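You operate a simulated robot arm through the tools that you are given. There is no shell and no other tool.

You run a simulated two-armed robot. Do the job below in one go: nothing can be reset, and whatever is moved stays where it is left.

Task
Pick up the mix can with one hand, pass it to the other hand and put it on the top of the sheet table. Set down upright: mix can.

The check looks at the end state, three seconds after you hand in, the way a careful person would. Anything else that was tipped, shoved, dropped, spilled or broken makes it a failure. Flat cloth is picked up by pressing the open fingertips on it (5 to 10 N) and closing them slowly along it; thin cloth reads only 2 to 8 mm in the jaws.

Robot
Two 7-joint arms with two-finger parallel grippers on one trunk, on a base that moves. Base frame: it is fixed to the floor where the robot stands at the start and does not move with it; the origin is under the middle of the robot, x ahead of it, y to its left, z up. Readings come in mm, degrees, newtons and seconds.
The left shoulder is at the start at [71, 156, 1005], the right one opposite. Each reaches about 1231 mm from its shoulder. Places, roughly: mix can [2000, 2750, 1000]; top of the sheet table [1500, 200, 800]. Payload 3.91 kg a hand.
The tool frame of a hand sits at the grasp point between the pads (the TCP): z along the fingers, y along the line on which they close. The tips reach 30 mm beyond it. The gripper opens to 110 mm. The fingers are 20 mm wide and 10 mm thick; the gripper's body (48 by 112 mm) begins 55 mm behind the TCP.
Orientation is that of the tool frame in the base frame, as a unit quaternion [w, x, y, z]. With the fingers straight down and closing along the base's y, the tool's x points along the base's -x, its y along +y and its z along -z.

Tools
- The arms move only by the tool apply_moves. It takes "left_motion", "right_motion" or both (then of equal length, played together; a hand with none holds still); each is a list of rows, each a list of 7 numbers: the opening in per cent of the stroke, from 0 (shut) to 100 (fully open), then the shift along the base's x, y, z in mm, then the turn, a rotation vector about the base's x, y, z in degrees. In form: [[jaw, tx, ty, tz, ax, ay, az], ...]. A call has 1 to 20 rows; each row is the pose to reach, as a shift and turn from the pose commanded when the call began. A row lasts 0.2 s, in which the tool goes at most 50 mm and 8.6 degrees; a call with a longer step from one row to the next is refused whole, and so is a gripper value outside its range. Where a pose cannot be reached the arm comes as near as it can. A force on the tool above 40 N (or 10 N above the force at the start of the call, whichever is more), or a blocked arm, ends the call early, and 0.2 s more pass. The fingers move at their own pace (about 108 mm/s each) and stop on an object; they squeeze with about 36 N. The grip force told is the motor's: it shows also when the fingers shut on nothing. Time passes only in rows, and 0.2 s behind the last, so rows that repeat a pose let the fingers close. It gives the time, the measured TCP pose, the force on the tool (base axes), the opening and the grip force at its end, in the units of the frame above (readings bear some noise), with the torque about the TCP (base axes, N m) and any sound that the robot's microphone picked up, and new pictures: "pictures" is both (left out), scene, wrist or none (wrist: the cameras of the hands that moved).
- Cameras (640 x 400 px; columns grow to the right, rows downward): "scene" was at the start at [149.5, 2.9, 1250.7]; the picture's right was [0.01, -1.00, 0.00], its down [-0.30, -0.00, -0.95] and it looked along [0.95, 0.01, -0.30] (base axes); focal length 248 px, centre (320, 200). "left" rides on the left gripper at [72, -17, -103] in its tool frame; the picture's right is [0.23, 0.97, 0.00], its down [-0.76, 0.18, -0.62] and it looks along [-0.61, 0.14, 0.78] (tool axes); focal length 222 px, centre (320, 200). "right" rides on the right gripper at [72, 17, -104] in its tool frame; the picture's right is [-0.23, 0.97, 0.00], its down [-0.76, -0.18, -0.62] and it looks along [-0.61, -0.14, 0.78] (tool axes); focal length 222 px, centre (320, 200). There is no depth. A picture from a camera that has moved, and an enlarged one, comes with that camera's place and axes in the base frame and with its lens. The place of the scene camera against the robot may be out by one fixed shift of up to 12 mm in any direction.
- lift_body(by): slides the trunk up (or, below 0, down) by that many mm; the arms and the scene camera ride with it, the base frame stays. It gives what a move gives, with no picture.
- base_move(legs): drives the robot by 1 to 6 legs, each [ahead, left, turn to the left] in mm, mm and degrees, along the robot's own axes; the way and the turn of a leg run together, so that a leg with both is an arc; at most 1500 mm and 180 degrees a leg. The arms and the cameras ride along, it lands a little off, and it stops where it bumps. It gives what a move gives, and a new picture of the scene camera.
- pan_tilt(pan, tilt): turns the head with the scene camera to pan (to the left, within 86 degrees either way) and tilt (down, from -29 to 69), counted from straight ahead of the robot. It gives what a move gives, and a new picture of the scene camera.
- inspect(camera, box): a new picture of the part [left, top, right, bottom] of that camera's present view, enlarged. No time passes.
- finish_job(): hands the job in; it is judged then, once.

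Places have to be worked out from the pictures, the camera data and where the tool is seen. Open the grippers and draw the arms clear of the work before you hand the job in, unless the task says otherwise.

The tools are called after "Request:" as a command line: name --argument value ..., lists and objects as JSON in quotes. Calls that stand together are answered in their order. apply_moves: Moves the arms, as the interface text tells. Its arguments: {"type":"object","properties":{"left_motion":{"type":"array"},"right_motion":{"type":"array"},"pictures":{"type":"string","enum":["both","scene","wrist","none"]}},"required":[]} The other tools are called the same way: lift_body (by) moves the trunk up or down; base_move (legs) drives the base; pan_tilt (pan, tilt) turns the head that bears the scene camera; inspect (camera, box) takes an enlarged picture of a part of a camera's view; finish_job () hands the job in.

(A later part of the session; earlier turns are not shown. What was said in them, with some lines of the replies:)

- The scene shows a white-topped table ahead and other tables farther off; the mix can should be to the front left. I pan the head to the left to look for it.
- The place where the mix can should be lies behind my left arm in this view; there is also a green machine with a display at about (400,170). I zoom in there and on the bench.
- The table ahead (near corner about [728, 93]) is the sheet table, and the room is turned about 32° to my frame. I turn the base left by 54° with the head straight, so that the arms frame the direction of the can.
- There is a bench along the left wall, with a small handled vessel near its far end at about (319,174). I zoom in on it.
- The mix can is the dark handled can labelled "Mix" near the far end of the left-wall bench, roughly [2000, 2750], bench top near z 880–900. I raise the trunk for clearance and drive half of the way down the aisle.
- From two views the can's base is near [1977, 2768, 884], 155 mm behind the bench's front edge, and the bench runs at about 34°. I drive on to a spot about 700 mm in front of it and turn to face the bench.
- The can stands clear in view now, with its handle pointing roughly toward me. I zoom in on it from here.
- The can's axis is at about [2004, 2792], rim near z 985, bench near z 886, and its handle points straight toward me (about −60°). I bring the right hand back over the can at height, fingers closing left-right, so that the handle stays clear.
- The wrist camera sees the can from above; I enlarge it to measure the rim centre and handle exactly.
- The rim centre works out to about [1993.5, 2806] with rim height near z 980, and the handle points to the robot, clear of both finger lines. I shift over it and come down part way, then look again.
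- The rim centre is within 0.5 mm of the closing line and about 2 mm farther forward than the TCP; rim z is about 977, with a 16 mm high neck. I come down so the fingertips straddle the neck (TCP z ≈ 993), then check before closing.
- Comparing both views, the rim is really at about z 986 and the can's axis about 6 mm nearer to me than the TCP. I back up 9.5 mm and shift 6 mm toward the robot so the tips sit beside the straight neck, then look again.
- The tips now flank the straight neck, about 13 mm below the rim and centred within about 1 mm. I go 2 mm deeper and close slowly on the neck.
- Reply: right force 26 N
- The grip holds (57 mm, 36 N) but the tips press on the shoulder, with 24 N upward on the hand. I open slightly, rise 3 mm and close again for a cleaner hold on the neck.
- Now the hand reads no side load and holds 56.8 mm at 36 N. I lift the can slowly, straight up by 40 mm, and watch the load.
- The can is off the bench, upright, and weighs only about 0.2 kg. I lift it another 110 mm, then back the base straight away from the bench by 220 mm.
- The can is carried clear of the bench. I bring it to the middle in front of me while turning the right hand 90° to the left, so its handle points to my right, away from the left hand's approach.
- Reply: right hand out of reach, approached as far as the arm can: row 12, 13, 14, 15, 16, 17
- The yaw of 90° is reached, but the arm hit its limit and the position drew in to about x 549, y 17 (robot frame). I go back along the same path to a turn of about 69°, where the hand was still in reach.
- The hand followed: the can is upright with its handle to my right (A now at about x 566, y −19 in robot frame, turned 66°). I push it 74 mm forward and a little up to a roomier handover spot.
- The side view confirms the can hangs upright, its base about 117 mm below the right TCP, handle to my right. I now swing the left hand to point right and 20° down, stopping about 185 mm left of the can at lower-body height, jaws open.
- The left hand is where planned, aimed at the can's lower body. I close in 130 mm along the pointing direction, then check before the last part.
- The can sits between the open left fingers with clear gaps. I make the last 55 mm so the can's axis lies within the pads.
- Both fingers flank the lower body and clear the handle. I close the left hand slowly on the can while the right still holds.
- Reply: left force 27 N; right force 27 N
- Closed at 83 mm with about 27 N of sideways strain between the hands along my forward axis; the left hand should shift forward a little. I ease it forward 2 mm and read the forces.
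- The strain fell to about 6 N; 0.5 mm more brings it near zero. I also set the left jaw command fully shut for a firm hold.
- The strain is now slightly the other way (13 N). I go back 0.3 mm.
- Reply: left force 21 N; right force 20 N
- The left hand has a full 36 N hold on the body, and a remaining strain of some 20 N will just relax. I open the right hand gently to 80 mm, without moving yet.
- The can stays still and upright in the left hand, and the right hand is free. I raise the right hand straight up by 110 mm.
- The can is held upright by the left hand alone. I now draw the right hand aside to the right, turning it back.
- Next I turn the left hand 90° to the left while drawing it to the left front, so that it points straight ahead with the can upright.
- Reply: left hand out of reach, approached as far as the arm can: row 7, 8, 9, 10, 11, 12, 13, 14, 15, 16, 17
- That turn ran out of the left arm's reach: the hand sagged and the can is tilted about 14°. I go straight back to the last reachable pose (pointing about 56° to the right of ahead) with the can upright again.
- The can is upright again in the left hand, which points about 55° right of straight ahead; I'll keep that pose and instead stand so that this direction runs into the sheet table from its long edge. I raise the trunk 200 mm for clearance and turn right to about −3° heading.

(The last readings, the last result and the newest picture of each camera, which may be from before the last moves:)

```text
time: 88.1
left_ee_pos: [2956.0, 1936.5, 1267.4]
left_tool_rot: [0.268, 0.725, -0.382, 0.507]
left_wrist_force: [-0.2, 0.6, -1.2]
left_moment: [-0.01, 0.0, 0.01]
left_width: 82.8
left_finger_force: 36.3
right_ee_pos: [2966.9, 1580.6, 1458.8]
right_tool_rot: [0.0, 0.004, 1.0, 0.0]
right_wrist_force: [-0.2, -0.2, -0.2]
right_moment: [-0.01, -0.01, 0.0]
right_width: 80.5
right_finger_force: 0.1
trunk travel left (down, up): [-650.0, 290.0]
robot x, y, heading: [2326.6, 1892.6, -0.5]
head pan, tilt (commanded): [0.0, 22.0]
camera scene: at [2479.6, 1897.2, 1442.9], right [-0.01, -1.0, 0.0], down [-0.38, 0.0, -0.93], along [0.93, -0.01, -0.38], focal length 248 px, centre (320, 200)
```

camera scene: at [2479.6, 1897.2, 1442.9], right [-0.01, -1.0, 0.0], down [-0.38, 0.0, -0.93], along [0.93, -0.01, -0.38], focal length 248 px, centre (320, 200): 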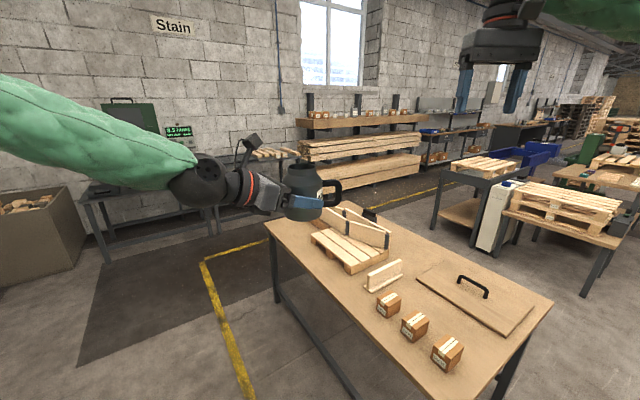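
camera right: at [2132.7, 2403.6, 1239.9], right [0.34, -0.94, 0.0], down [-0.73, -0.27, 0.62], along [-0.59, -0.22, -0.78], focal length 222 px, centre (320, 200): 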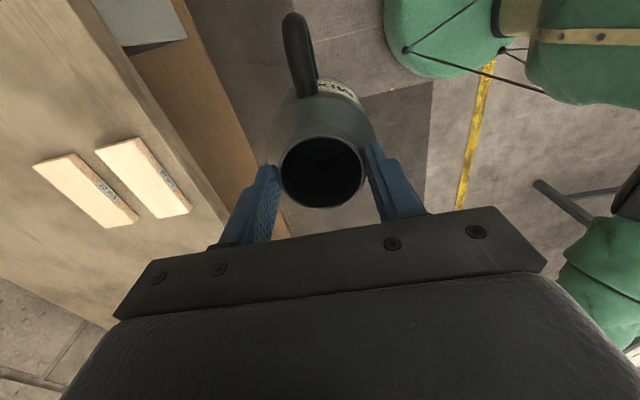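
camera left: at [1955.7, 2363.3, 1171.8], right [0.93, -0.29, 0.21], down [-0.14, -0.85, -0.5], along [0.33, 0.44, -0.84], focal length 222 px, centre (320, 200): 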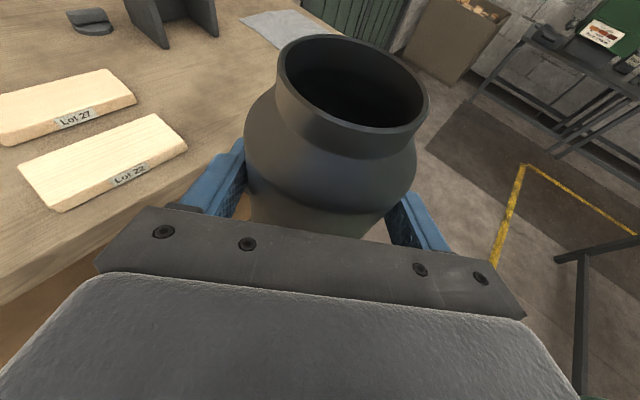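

The can is steady. I drive backward and to the right down the aisle (keeping this heading) in two legs toward the near end of the sheet table.

Request:
base_move --legs '[[-624, -338, 0], [-1133, -850, 0]]'

Request:
pan_tilt --pan -20 --tilt 40

```text
time: 98.7
left_ee_pos: [1189.4, 737.5, 1267.4]
left_tool_rot: [0.263, 0.728, -0.375, 0.51]
left_wrist_force: [0.2, -0.3, -1.5]
left_moment: [0.04, 0.0, 0.01]
left_width: 82.8
left_finger_force: 36.1
right_ee_pos: [1206.7, 382.2, 1458.3]
right_tool_rot: [0.0, -0.004, 1.0, 0.0]
right_wrist_force: [-0.7, 0.6, 0.1]
right_moment: [-0.01, -0.01, 0.03]
right_width: 80.3
right_finger_force: 0.1
trunk travel left (down, up): [-650.0, 290.0]
robot x, y, heading: [564.7, 687.9, 0.5]
head pan, tilt (commanded): [0.0, 22.0]
camera scene: at [713.8, 690.5, 1442.9], right [0.01, -1.0, 0.0], down [-0.38, 0.0, -0.93], along [0.93, 0.01, -0.38], focal length 248 px, centre (320, 200)
```

scene: 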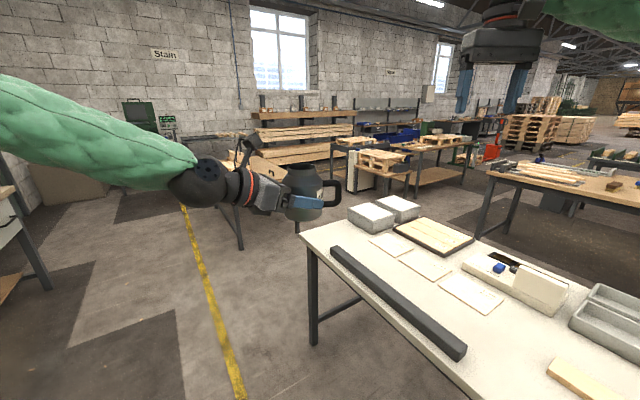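

```text
time: 99.5
left_ee_pos: [1189.7, 738.2, 1267.1]
left_tool_rot: [0.262, 0.729, -0.374, 0.51]
left_wrist_force: [0.0, -0.6, -1.0]
left_moment: [0.0, 0.0, -0.02]
left_width: 83.0
left_finger_force: 35.9
right_ee_pos: [1206.8, 383.5, 1458.1]
right_tool_rot: [0.0, -0.004, 1.0, 0.0]
right_wrist_force: [0.6, -0.2, 0.8]
right_moment: [0.01, 0.0, 0.0]
right_width: 80.1
right_finger_force: 0.1
trunk travel left (down, up): [-650.0, 290.0]
robot x, y, heading: [565.1, 683.8, 0.3]
head pan, tilt (commanded): [-20.0, 40.0]
camera scene: at [701.4, 661.6, 1414.8], right [-0.33, -0.94, 0.0], down [-0.61, 0.21, -0.77], along [0.72, -0.26, -0.64], focal length 248 px, centre (320, 200)
```

scene: 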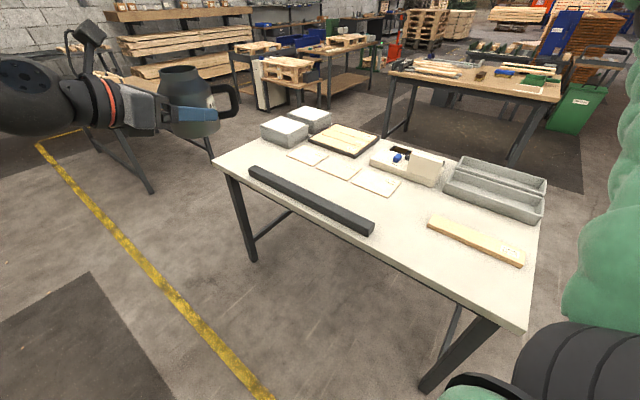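

The table is fully in view; its free strip lies on the near long edge between the near corner (about [765, 98]) and the dark bar, with the wood block about 200 mm in. I drive to about [245, 100] so the left hand can place the can there, and turn 3° right.

Request:
base_move --legs '[[-324, -584, 0], [0, 0, -3]]'

Request:
pan_tilt --pan 2 --tilt 36

Request:
inspect --camera "scene" --box '[180, 130, 500, 330]'

```text
time: 103.7
left_ee_pos: [880.6, 118.0, 1267.6]
left_tool_rot: [0.276, 0.719, -0.392, 0.503]
left_wrist_force: [0.7, 0.8, -1.6]
left_moment: [-0.02, 0.0, 0.02]
left_width: 82.8
left_finger_force: 36.0
right_ee_pos: [880.9, -237.8, 1459.6]
right_tool_rot: [0.0, 0.019, 1.0, -0.002]
right_wrist_force: [-0.9, 0.5, -0.6]
right_moment: [-0.01, 0.0, 0.0]
right_width: 80.3
right_finger_force: 0.1
trunk travel left (down, up): [-650.0, 290.0]
robot x, y, heading: [255.3, 94.4, -2.1]
head pan, tilt (commanded): [-20.0, 40.0]
camera scene: at [389.3, 65.0, 1414.7], right [-0.38, -0.93, 0.0], down [-0.6, 0.24, -0.77], along [0.71, -0.29, -0.64], focal length 248 px, centre (320, 200)
```

scene: 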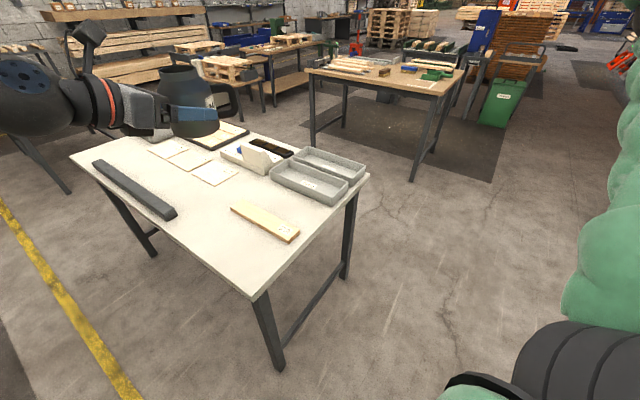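

```text
time: 104.5
left_ee_pos: [880.5, 116.7, 1266.8]
left_tool_rot: [0.276, 0.719, -0.393, 0.503]
left_wrist_force: [-0.1, 0.0, -1.4]
left_moment: [0.01, 0.01, 0.01]
left_width: 82.8
left_finger_force: 35.3
right_ee_pos: [881.4, -239.0, 1458.0]
right_tool_rot: [0.0, 0.019, 1.0, 0.0]
right_wrist_force: [-0.2, 0.2, 0.6]
right_moment: [0.04, -0.04, 0.0]
right_width: 80.1
right_finger_force: 0.1
trunk travel left (down, up): [-650.0, 290.0]
robot x, y, heading: [258.3, 91.7, -2.2]
head pan, tilt (commanded): [2.0, 36.0]
camera scene: at [397.7, 95.4, 1420.7], right [0.0, -1.0, 0.0], down [-0.59, 0.0, -0.81], along [0.81, 0.0, -0.59], focal length 248 px, centre (320, 200)
```

scene: 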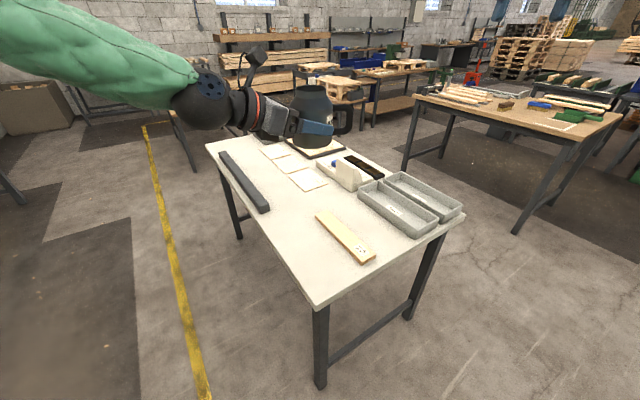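

```text
2.00 times, centred on (340, 230) of scene
camera zoom: at [397.7, 95.4, 1420.7], right [0.0, -1.0, 0.0], down [-0.59, 0.0, -0.81], along [0.81, 0.0, -0.59], focal length 495 px, centre (280, 140)
```

zoom: 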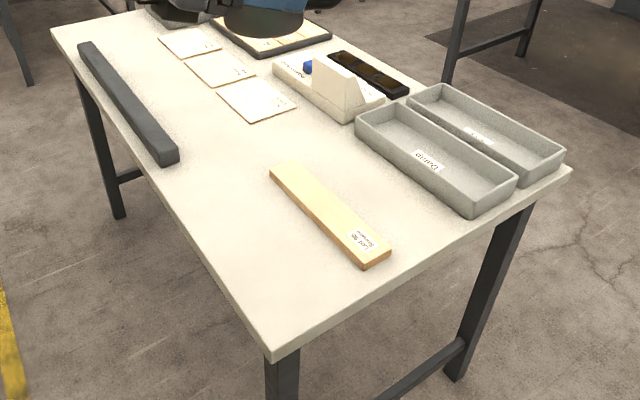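

The free strip is confirmed: block about 195 mm in from the edge, bar beginning about 450 mm from the near corner [776, 108]. I aim for the can at about [990, 144], 85 mm in from the long edge, and first shift the hand there at height.

Request:
apply_moves --left_motion '[[0, 4, 1.3, 0, 0, 0, 0], [0, 14, 4.7, 0, 0, 0, 0], [0, 28, 9.4, 0, 0, 0, 0], [0, 44, 14.7, 0, 0, 0, 0], [0, 60, 20.1, 0, 0, 0, 0], [0, 76, 25.5, 0, 0, 0, 0], [0, 90, 30.1, 0, 0, 0, 0], [0, 100, 33.5, 0, 0, 0, 0], [0, 104.5, 35, 0, 0, 0, 0], [0, 104.5, 35, 0, 0, 0, 0]]' --pictures "both"

```text
time: 106.7
left_ee_pos: [985.9, 151.7, 1267.3]
left_tool_rot: [0.276, 0.719, -0.392, 0.503]
left_wrist_force: [0.2, 0.0, -1.9]
left_moment: [-0.01, 0.0, 0.04]
left_width: 82.8
left_finger_force: 35.8
right_ee_pos: [881.5, -238.7, 1458.1]
right_tool_rot: [0.0, 0.019, 1.0, 0.0]
right_wrist_force: [-0.6, 0.1, 0.6]
right_moment: [0.0, 0.02, 0.03]
right_width: 80.3
right_finger_force: 0.0
trunk travel left (down, up): [-650.0, 290.0]
robot x, y, heading: [253.8, 99.0, -2.3]
head pan, tilt (commanded): [2.0, 36.0]
camera scene: at [397.6, 95.4, 1420.8], right [0.0, -1.0, 0.0], down [-0.59, 0.0, -0.81], along [0.81, 0.0, -0.59], focal length 248 px, centre (320, 200)
camera left: at [960.8, 220.6, 1371.8], right [-0.78, -0.59, 0.21], down [-0.61, 0.61, -0.5], along [0.17, -0.52, -0.84], focal length 222 px, centre (320, 200)
```

scene: 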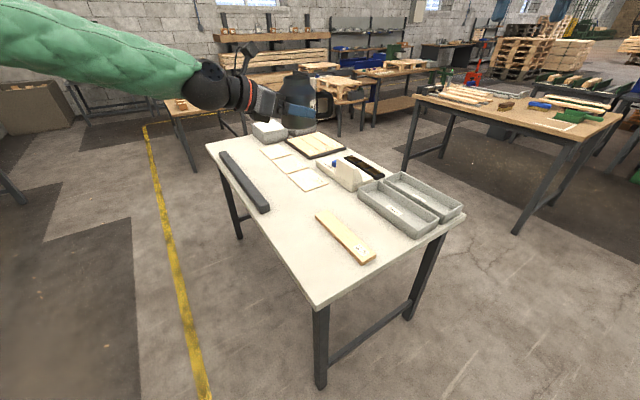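
left: 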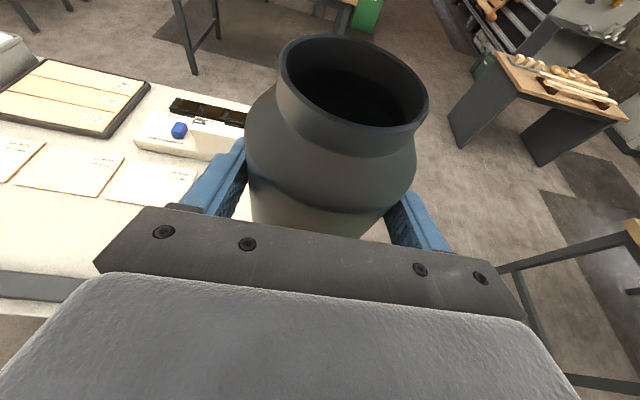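

The pose is reached exactly with the can upright. I lower the trunk 250 mm and look again.

Request:
lift_body --by -250

Request:
inspect --camera "scene" --box '[0, 0, 640, 400]'

Request:
inspect --camera "left" --box '[0, 0, 640, 400]'

```text
time: 109.3
left_ee_pos: [985.3, 152.5, 1018.6]
left_tool_rot: [0.276, 0.719, -0.392, 0.503]
left_wrist_force: [0.5, -0.1, -2.6]
left_moment: [0.03, 0.02, -0.01]
left_width: 82.9
left_finger_force: 35.6
right_ee_pos: [880.9, -238.2, 1208.0]
right_tool_rot: [0.0, 0.019, 1.0, 0.0]
right_wrist_force: [1.2, 0.3, -0.6]
right_moment: [0.02, -0.01, 0.0]
right_width: 80.3
right_finger_force: 0.1
trunk travel left (down, up): [-400.0, 540.0]
robot x, y, heading: [251.4, 94.4, -2.0]
head pan, tilt (commanded): [2.0, 36.0]
```

```text
1.00 times, centred on (320, 200) of scene (not enlarged: the box is as wide or as high as the picture)
camera zoom: at [397.4, 95.4, 1170.9], right [0.0, -1.0, 0.0], down [-0.59, 0.0, -0.81], along [0.81, 0.0, -0.59], focal length 248 px, centre (320, 200)
```

zoom: 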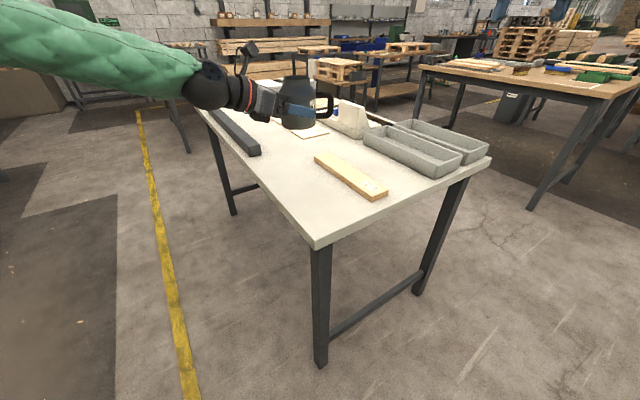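

```text
1.00 times, centred on (320, 200) of left (not enlarged: the box is as wide or as high as the picture)
camera zoom: at [960.5, 220.5, 1122.0], right [-0.78, -0.59, 0.21], down [-0.61, 0.61, -0.5], along [0.17, -0.52, -0.84], focal length 222 px, centre (320, 200)
```

zoom: 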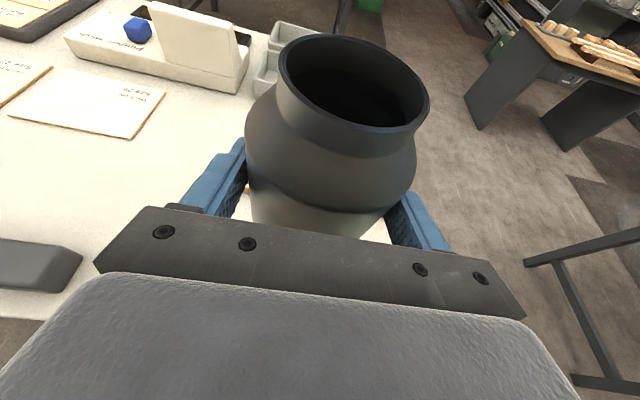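

Everything agrees: the can is over the free strip, about 180 mm above it. I lower the trunk 130 mm more.

Request:
lift_body --by -130

Request:
inspect --camera "scene" --box '[180, 60, 420, 210]'

Request:
inspect --camera "left" --box '[0, 0, 640, 400]'

```text
time: 110.9
left_ee_pos: [984.4, 152.3, 888.8]
left_tool_rot: [0.276, 0.719, -0.392, 0.503]
left_wrist_force: [0.0, 0.3, -1.4]
left_moment: [0.0, 0.02, -0.02]
left_width: 82.8
left_finger_force: 35.9
right_ee_pos: [880.4, -239.0, 1077.8]
right_tool_rot: [0.0, 0.02, 1.0, 0.0]
right_wrist_force: [-0.7, -0.2, 0.1]
right_moment: [0.0, -0.02, -0.01]
right_width: 80.4
right_finger_force: 0.0
trunk travel left (down, up): [-270.0, 670.0]
robot x, y, heading: [256.0, 96.5, -2.1]
head pan, tilt (commanded): [2.0, 36.0]
```

```text
2.67 times, centred on (300, 135) of scene
camera zoom: at [397.3, 95.4, 1040.9], right [0.0, -1.0, 0.0], down [-0.59, 0.0, -0.81], along [0.81, 0.0, -0.59], focal length 660 px, centre (373, 373)
```

zoom: 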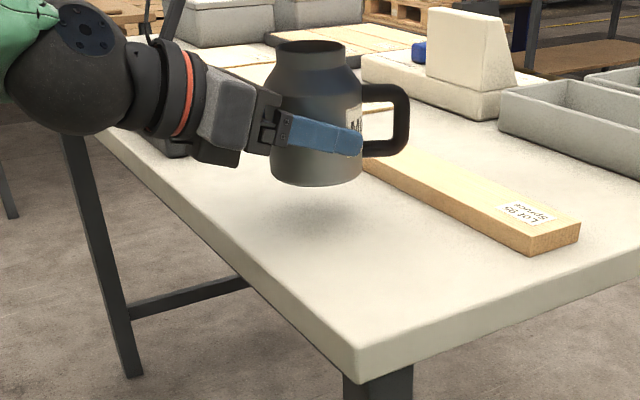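

```text
1.00 times, centred on (320, 200) of left (not enlarged: the box is as wide or as high as the picture)
camera zoom: at [960.4, 220.5, 992.1], right [-0.78, -0.59, 0.21], down [-0.61, 0.61, -0.5], along [0.17, -0.52, -0.84], focal length 222 px, centre (320, 200)
```

zoom: 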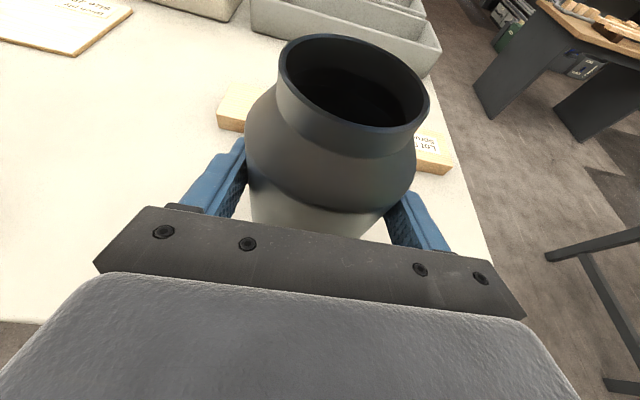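

The can hangs upright above the free strip, clear of block and bar, its wrist off the table edge. I lower with the arm by 36 mm.

Request:
apply_moves --left_motion '[[0, 0, 0, -3, 0, 0, 0], [0, 0, 0, -9, 0, 0, 0], [0, 0, 0, -16, 0, 0, 0], [0, 0, 0, -23, 0, 0, 0], [0, 0, 0, -29, 0, 0, 0], [0, 0, 0, -33, 0, 0, 0], [0, 0, 0, -36, 0, 0, 0], [0, 0, 0, -36, 0, 0, 0]]' --pictures "none"

Request:
inspect --camera "scene" --box '[220, 80, 380, 180]'

```text
time: 112.7
left_ee_pos: [984.5, 151.1, 851.1]
left_tool_rot: [0.276, 0.719, -0.392, 0.503]
left_wrist_force: [0.3, 0.0, -1.6]
left_moment: [0.01, 0.03, 0.01]
left_width: 82.8
left_finger_force: 35.9
right_ee_pos: [880.6, -238.1, 1078.6]
right_tool_rot: [0.0, 0.019, 1.0, 0.0]
right_wrist_force: [0.6, 0.4, -0.1]
right_moment: [-0.03, 0.0, -0.01]
right_width: 80.4
right_finger_force: 0.1
trunk travel left (down, up): [-270.0, 670.0]
robot x, y, heading: [254.1, 92.5, -2.1]
head pan, tilt (commanded): [2.0, 36.0]
```

```text
4.00 times, centred on (300, 130) of scene
camera zoom: at [397.5, 95.4, 1040.8], right [0.0, -1.0, 0.0], down [-0.59, 0.0, -0.81], along [0.81, 0.0, -0.59], focal length 990 px, centre (400, 480)
```

zoom: 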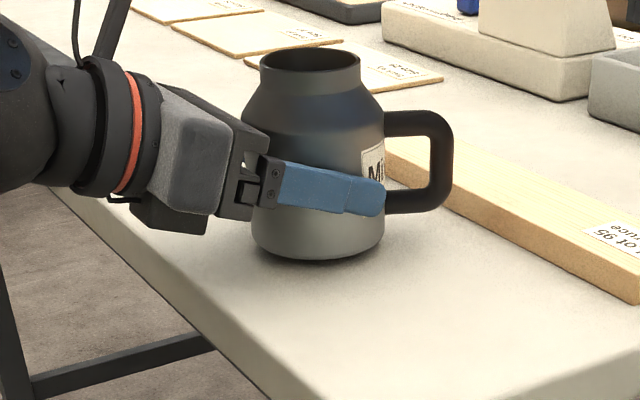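

The base is only a few millimetres above the table. I lower 5 mm more in 1 mm rows and read the force.

Request:
apply_moves --left_motion '[[0, 0, 0, -1, 0, 0, 0], [0, 0, 0, -2, 0, 0, 0], [0, 0, 0, -3, 0, 0, 0], [0, 0, 0, -4, 0, 0, 0], [0, 0, 0, -5, 0, 0, 0], [0, 0, 0, -5, 0, 0, 0]]' --pictures "none"

Request:
inspect --camera "scene" --box '[260, 110, 340, 160]'

```text
time: 114.1
left_ee_pos: [985.9, 151.4, 846.8]
left_tool_rot: [0.274, 0.72, -0.391, 0.503]
left_wrist_force: [-0.2, -1.0, -1.9]
left_moment: [0.06, 0.0, 0.0]
left_width: 82.9
left_finger_force: 35.9
right_ee_pos: [881.5, -238.0, 1077.7]
right_tool_rot: [0.0, 0.019, 1.0, 0.0]
right_wrist_force: [-0.4, 0.3, -0.4]
right_moment: [-0.02, -0.03, 0.02]
right_width: 80.2
right_finger_force: 0.0
trunk travel left (down, up): [-270.0, 670.0]
robot x, y, heading: [256.1, 96.2, -2.2]
head pan, tilt (commanded): [2.0, 36.0]
```

```text
8.00 times, centred on (300, 135) of scene
camera zoom: at [397.5, 95.4, 1040.8], right [0.0, -1.0, 0.0], down [-0.59, 0.0, -0.81], along [0.81, 0.0, -0.59], focal length 1981 px, centre (480, 720)
```

zoom: 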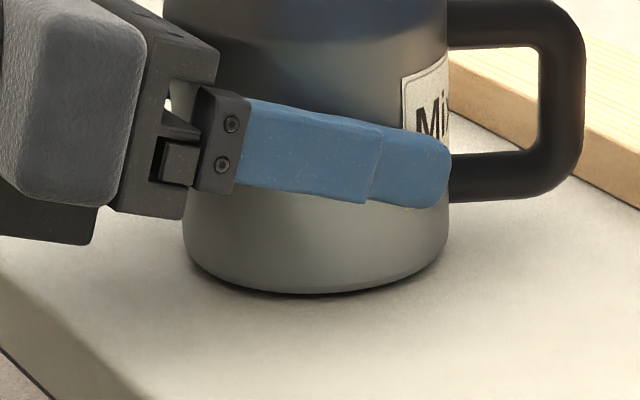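

No contact load yet, though the shadow gap is nearly closed. I lower another 5 mm in 1 mm rows.

Request:
apply_moves --left_motion '[[0, 0, 0, -1, 0, 0, 0], [0, 0, 0, -2, 0, 0, 0], [0, 0, 0, -3, 0, 0, 0], [0, 0, 0, -4, 0, 0, 0], [0, 0, 0, -5, 0, 0, 0], [0, 0, 0, -5, 0, 0, 0]]' --pictures "none"

Request:
inspect --camera "scene" --box '[260, 110, 340, 160]'

```text
time: 115.5
left_ee_pos: [985.3, 152.1, 843.6]
left_tool_rot: [0.275, 0.719, -0.391, 0.504]
left_wrist_force: [6.1, 1.7, 14.4]
left_moment: [0.12, 0.24, -0.05]
left_width: 82.8
left_finger_force: 36.3
right_ee_pos: [880.6, -238.2, 1078.5]
right_tool_rot: [0.0, 0.019, 1.0, 0.0]
right_wrist_force: [-0.6, -0.9, -0.1]
right_moment: [0.0, -0.04, -0.02]
right_width: 80.4
right_finger_force: 0.1
trunk travel left (down, up): [-270.0, 670.0]
robot x, y, heading: [254.5, 93.6, -2.3]
head pan, tilt (commanded): [2.0, 36.0]
```

```text
8.00 times, centred on (300, 135) of scene
camera zoom: at [397.0, 95.4, 1041.1], right [0.0, -1.0, 0.0], down [-0.59, 0.0, -0.81], along [0.81, 0.0, -0.59], focal length 1981 px, centre (480, 720)
```

zoom: 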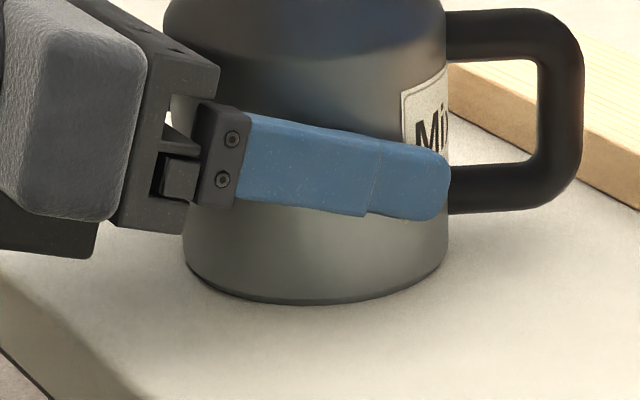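

The can now stands on the table (14 N on the hand). I ease up 1 mm to relax the press, then open the fingers gradually.

Request:
apply_moves --left_motion '[[0, 0, 0, 0.5, 0, 0, 0], [0, 0, 0, 1, 0, 0, 0], [0, 0, 0, 1, 0, 0, 0]]' --pictures "none"

```text
time: 116.3
left_ee_pos: [985.4, 150.8, 843.1]
left_tool_rot: [0.275, 0.719, -0.392, 0.504]
left_wrist_force: [4.8, 0.6, 13.5]
left_moment: [-0.16, 0.3, 0.05]
left_width: 82.8
left_finger_force: 36.1
right_ee_pos: [881.7, -238.8, 1078.8]
right_tool_rot: [-0.001, 0.019, 1.0, 0.001]
right_wrist_force: [0.4, -0.1, 0.1]
right_moment: [0.04, 0.01, -0.03]
right_width: 80.6
right_finger_force: 0.0
trunk travel left (down, up): [-270.0, 670.0]
robot x, y, heading: [252.0, 95.9, -2.3]
head pan, tilt (commanded): [2.0, 36.0]
```

Still 13.5 N; I ease up another 1 mm.

Request:
apply_moves --left_motion '[[0, 0, 0, 0.5, 0, 0, 0], [0, 0, 0, 1, 0, 0, 0], [0, 0, 0, 1, 0, 0, 0]]' --pictures "none"

```text
time: 117.1
left_ee_pos: [985.0, 151.3, 842.4]
left_tool_rot: [0.274, 0.72, -0.391, 0.503]
left_wrist_force: [2.3, 1.3, 7.3]
left_moment: [-0.1, 0.14, -0.03]
left_width: 82.8
left_finger_force: 36.5
right_ee_pos: [880.2, -237.5, 1079.5]
right_tool_rot: [0.0, 0.019, 1.0, 0.0]
right_wrist_force: [0.2, 0.1, 0.8]
right_moment: [0.01, 0.0, -0.01]
right_width: 80.2
right_finger_force: 0.0
trunk travel left (down, up): [-270.0, 670.0]
robot x, y, heading: [253.6, 94.9, -2.3]
head pan, tilt (commanded): [2.0, 36.0]
```

The press is down to about 7 N with the can standing firmly. I open the left fingers slowly to full.

Request:
apply_moves --left_motion '[[70, 0, 0, 0, 0, 0, 0], [74, 0, 0, 0, 0, 0, 0], [76, 0, 0, 0, 0, 0, 0], [78, 0, 0, 0, 0, 0, 0], [80, 0, 0, 0, 0, 0, 0], [83, 0, 0, 0, 0, 0, 0], [87, 0, 0, 0, 0, 0, 0], [92, 0, 0, 0, 0, 0, 0], [96, 0, 0, 0, 0, 0, 0], [100, 0, 0, 0, 0, 0, 0], [100, 0, 0, 0, 0, 0, 0]]' --pictures "both"

Request:
inspect --camera "scene" --box '[220, 80, 380, 180]'

```text
time: 119.5
left_ee_pos: [986.0, 152.4, 843.8]
left_tool_rot: [0.275, 0.719, -0.392, 0.503]
left_wrist_force: [0.5, -0.1, -0.6]
left_moment: [0.0, 0.03, 0.0]
left_width: 109.8
left_finger_force: 0.0
right_ee_pos: [880.8, -238.1, 1076.8]
right_tool_rot: [-0.001, 0.019, 1.0, 0.0]
right_wrist_force: [0.4, 0.3, -0.6]
right_moment: [-0.03, 0.01, 0.02]
right_width: 80.1
right_finger_force: 0.1
trunk travel left (down, up): [-270.0, 670.0]
robot x, y, heading: [253.8, 94.6, -1.8]
head pan, tilt (commanded): [2.0, 36.0]
camera scene: at [397.4, 95.4, 1040.8], right [0.0, -1.0, 0.0], down [-0.59, 0.0, -0.81], along [0.81, 0.0, -0.59], focal length 248 px, centre (320, 200)
camera left: at [960.6, 220.4, 947.5], right [-0.78, -0.59, 0.21], down [-0.61, 0.61, -0.5], along [0.17, -0.52, -0.84], focal length 222 px, centre (320, 200)
```

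scene: 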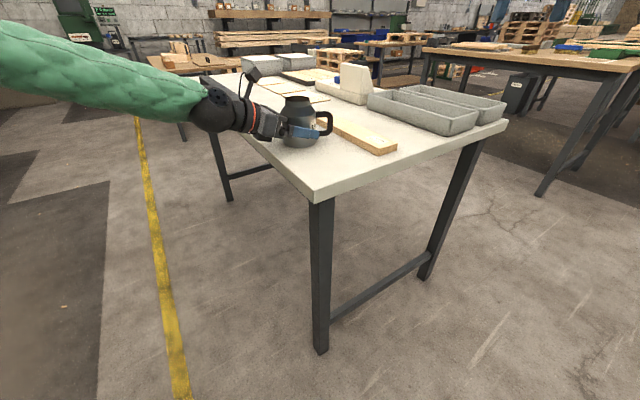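
left: 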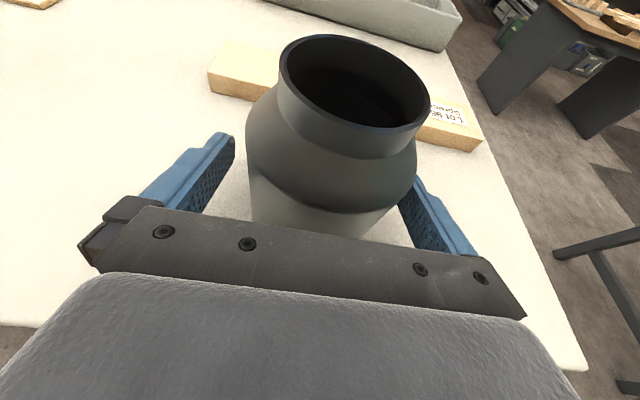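

```text
4.00 times, centred on (300, 130) of scene
camera zoom: at [397.4, 95.4, 1040.8], right [0.0, -1.0, 0.0], down [-0.59, 0.0, -0.81], along [0.81, 0.0, -0.59], focal length 990 px, centre (400, 480)
```

zoom: 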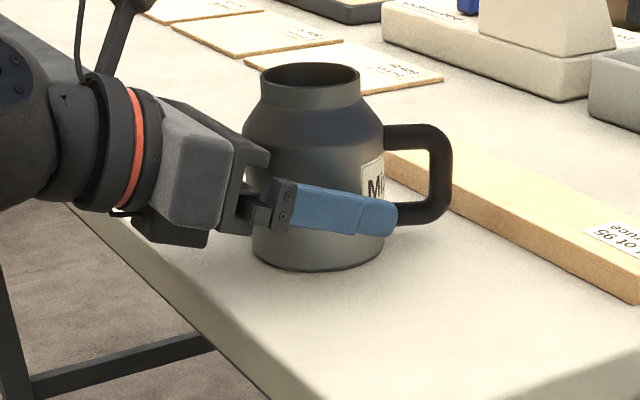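

The can stands free and upright, with both fingers clear of body and handle. I draw the left hand straight back along its fingers, away from the table.

Request:
apply_moves --left_motion '[[100, -2, 3.2, 1.4, 0, 0, 0], [100, -5.1, 7.9, 3.4, 0, 0, 0], [100, -10.1, 15.8, 6.8, 0, 0, 0], [100, -16.2, 25.3, 10.9, 0, 0, 0], [100, -23.3, 36.4, 15.7, 0, 0, 0], [100, -30.4, 47.5, 20.5, 0, 0, 0], [100, -38, 59.3, 25.6, 0, 0, 0], [100, -45.6, 71.2, 30.7, 0, 0, 0], [100, -53.2, 83.1, 35.8, 0, 0, 0], [100, -60.8, 94.9, 40.9, 0, 0, 0], [100, -68.4, 106.8, 46, 0, 0, 0], [100, -76.1, 118.7, 51.2, 0, 0, 0], [100, -81, 126.6, 54.6, 0, 0, 0], [100, -81, 126.6, 54.6, 0, 0, 0]]' --pictures "both"

Request:
inspect --camera "scene" --box '[200, 70, 400, 195]'

```text
time: 122.5
left_ee_pos: [904.1, 278.0, 898.1]
left_tool_rot: [0.275, 0.719, -0.391, 0.504]
left_wrist_force: [0.2, -0.3, -0.4]
left_moment: [-0.02, 0.02, 0.01]
left_width: 110.5
left_finger_force: 0.0
right_ee_pos: [878.5, -237.6, 1076.7]
right_tool_rot: [0.0, 0.02, 1.0, -0.001]
right_wrist_force: [0.2, 0.4, 0.8]
right_moment: [0.0, -0.02, -0.03]
right_width: 80.1
right_finger_force: 0.0
trunk travel left (down, up): [-270.0, 670.0]
robot x, y, heading: [254.3, 97.0, -1.9]
head pan, tilt (commanded): [2.0, 36.0]
camera scene: at [397.4, 95.4, 1040.8], right [0.0, -1.0, 0.0], down [-0.59, 0.0, -0.81], along [0.81, 0.0, -0.59], focal length 248 px, centre (320, 200)
camera left: at [879.3, 347.0, 1002.7], right [-0.78, -0.59, 0.21], down [-0.61, 0.61, -0.5], along [0.17, -0.52, -0.84], focal length 222 px, centre (320, 200)
```

scene: 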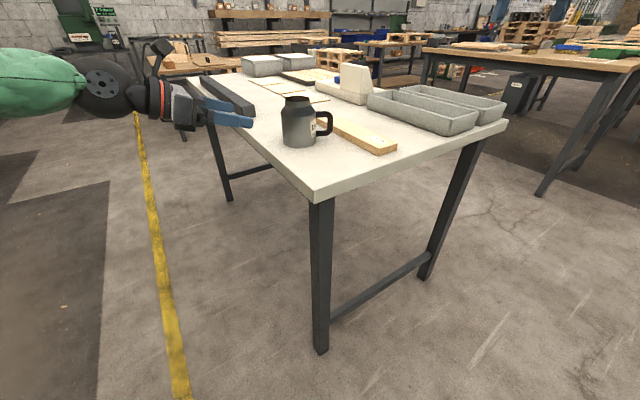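
left: 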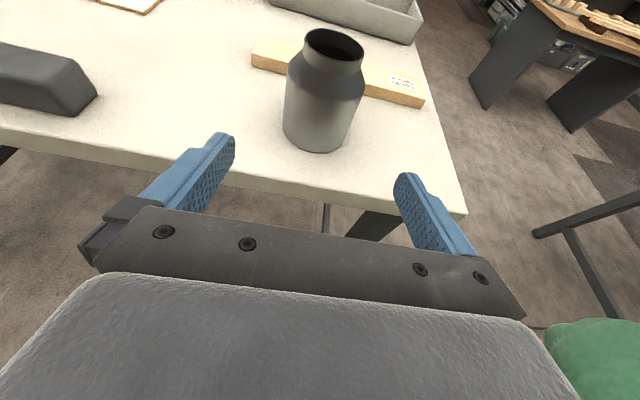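

```text
3.20 times, centred on (300, 132) of scene
camera zoom: at [397.4, 95.4, 1040.8], right [0.0, -1.0, 0.0], down [-0.59, 0.0, -0.81], along [0.81, 0.0, -0.59], focal length 792 px, centre (384, 416)
```

zoom: 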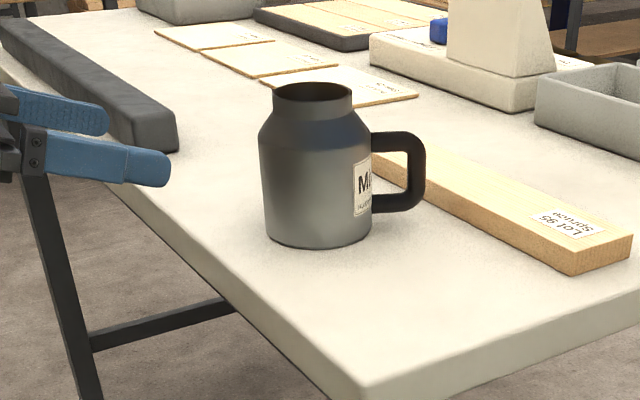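

The can stands upright and untouched on the sheet table, well inside the edge and clear of the block and bar. I open the right hand fully, raise the trunk and back the base off to the starting spot.

Request:
apply_moves --right_motion '[[100, 0, 0, 0, 0, 0, 0], [100, 0, 0, 0, 0, 0, 0]]' --pictures "none"

Request:
lift_body --by 250

Request:
base_move --legs '[[-250, 0, 0]]'

Request:
inspect --camera "scene" --box '[160, 60, 480, 260]'

```text
time: 123.1
left_ee_pos: [903.4, 278.8, 897.2]
left_tool_rot: [0.275, 0.719, -0.392, 0.503]
left_wrist_force: [-0.1, 0.0, 0.1]
left_moment: [-0.03, -0.02, 0.03]
left_width: 110.1
left_finger_force: 0.0
right_ee_pos: [880.8, -237.8, 1078.7]
right_tool_rot: [-0.001, 0.019, 1.0, 0.0]
right_wrist_force: [-0.7, -0.9, 0.7]
right_moment: [0.03, -0.02, 0.01]
right_width: 109.9
right_finger_force: 0.1
trunk travel left (down, up): [-270.0, 670.0]
robot x, y, heading: [255.0, 93.2, -2.4]
head pan, tilt (commanded): [2.0, 36.0]
```

```text
time: 125.7
left_ee_pos: [904.6, 280.0, 1147.4]
left_tool_rot: [0.274, 0.72, -0.391, 0.504]
left_wrist_force: [0.3, -0.6, -0.3]
left_moment: [0.01, -0.02, -0.03]
left_width: 109.9
left_finger_force: 0.1
right_ee_pos: [880.9, -238.7, 1328.0]
right_tool_rot: [0.0, 0.019, 1.0, 0.0]
right_wrist_force: [0.1, 0.2, 0.5]
right_moment: [-0.01, 0.02, 0.02]
right_width: 110.1
right_finger_force: 0.0
trunk travel left (down, up): [-520.0, 420.0]
robot x, y, heading: [254.9, 94.8, -2.1]
head pan, tilt (commanded): [2.0, 36.0]
```

```text
time: 127.5
left_ee_pos: [651.5, 290.4, 1149.5]
left_tool_rot: [0.276, 0.719, -0.392, 0.504]
left_wrist_force: [0.3, -0.6, -0.4]
left_moment: [-0.03, 0.0, 0.05]
left_width: 110.1
left_finger_force: 0.1
right_ee_pos: [629.7, -226.0, 1328.7]
right_tool_rot: [0.001, 0.017, 1.0, 0.0]
right_wrist_force: [0.4, -0.5, -0.4]
right_moment: [-0.01, -0.02, 0.01]
right_width: 109.9
right_finger_force: 0.0
trunk travel left (down, up): [-520.0, 420.0]
robot x, y, heading: [5.3, 104.0, -1.9]
head pan, tilt (commanded): [2.0, 36.0]
camera scene: at [145.4, 105.2, 1290.9], right [0.0, -1.0, 0.0], down [-0.59, 0.0, -0.81], along [0.81, 0.0, -0.59], focal length 248 px, centre (320, 200)
```

scene: 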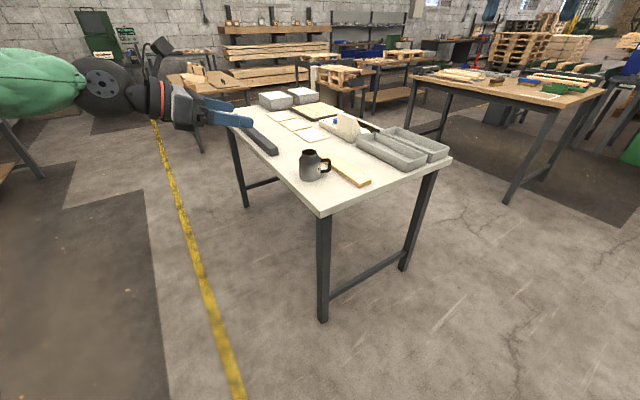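

```text
2.00 times, centred on (320, 160) of scene
camera zoom: at [145.4, 105.2, 1290.9], right [0.0, -1.0, 0.0], down [-0.59, 0.0, -0.81], along [0.81, 0.0, -0.59], focal length 495 px, centre (320, 280)
```

zoom: 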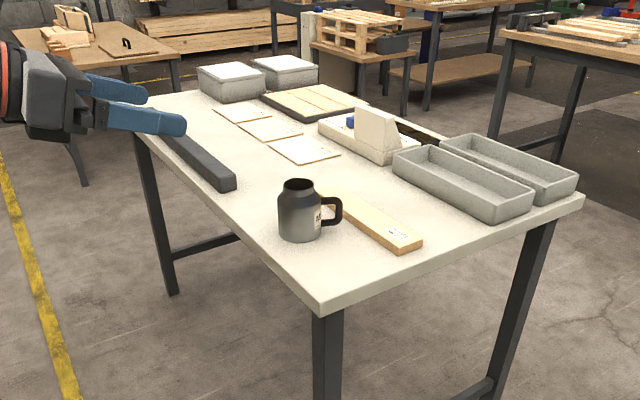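

The mix can stands upright on the sheet table, nothing else was moved, and both hands are open and drawn clear. I hand the job in.

Request:
finish_job

```text
The job is handed in.
```

The mix can is standing upright on top of the sheet table. It sits about 85 mm in from the long edge on the aisle side, clear of the wood block and the dark bar.

- **Pickup and pass:** The right hand picked the can off the bench by its neck. It passed it in the air to the left hand, which set it down.
- **Tilt on the way:** Just after the pass, the left arm ran out of reach while turning, and the can tilted about 14°. I brought it upright straight away. It weighs only about 0.2 kg and looked empty, and I saw no spill.
- **Other things:** I saw nothing else tipped or moved on the sheet table, and nothing was touched on the bench.
- **End state:** Both grippers are open, and the robot has backed off to about where it started, with the arms clear of the table.
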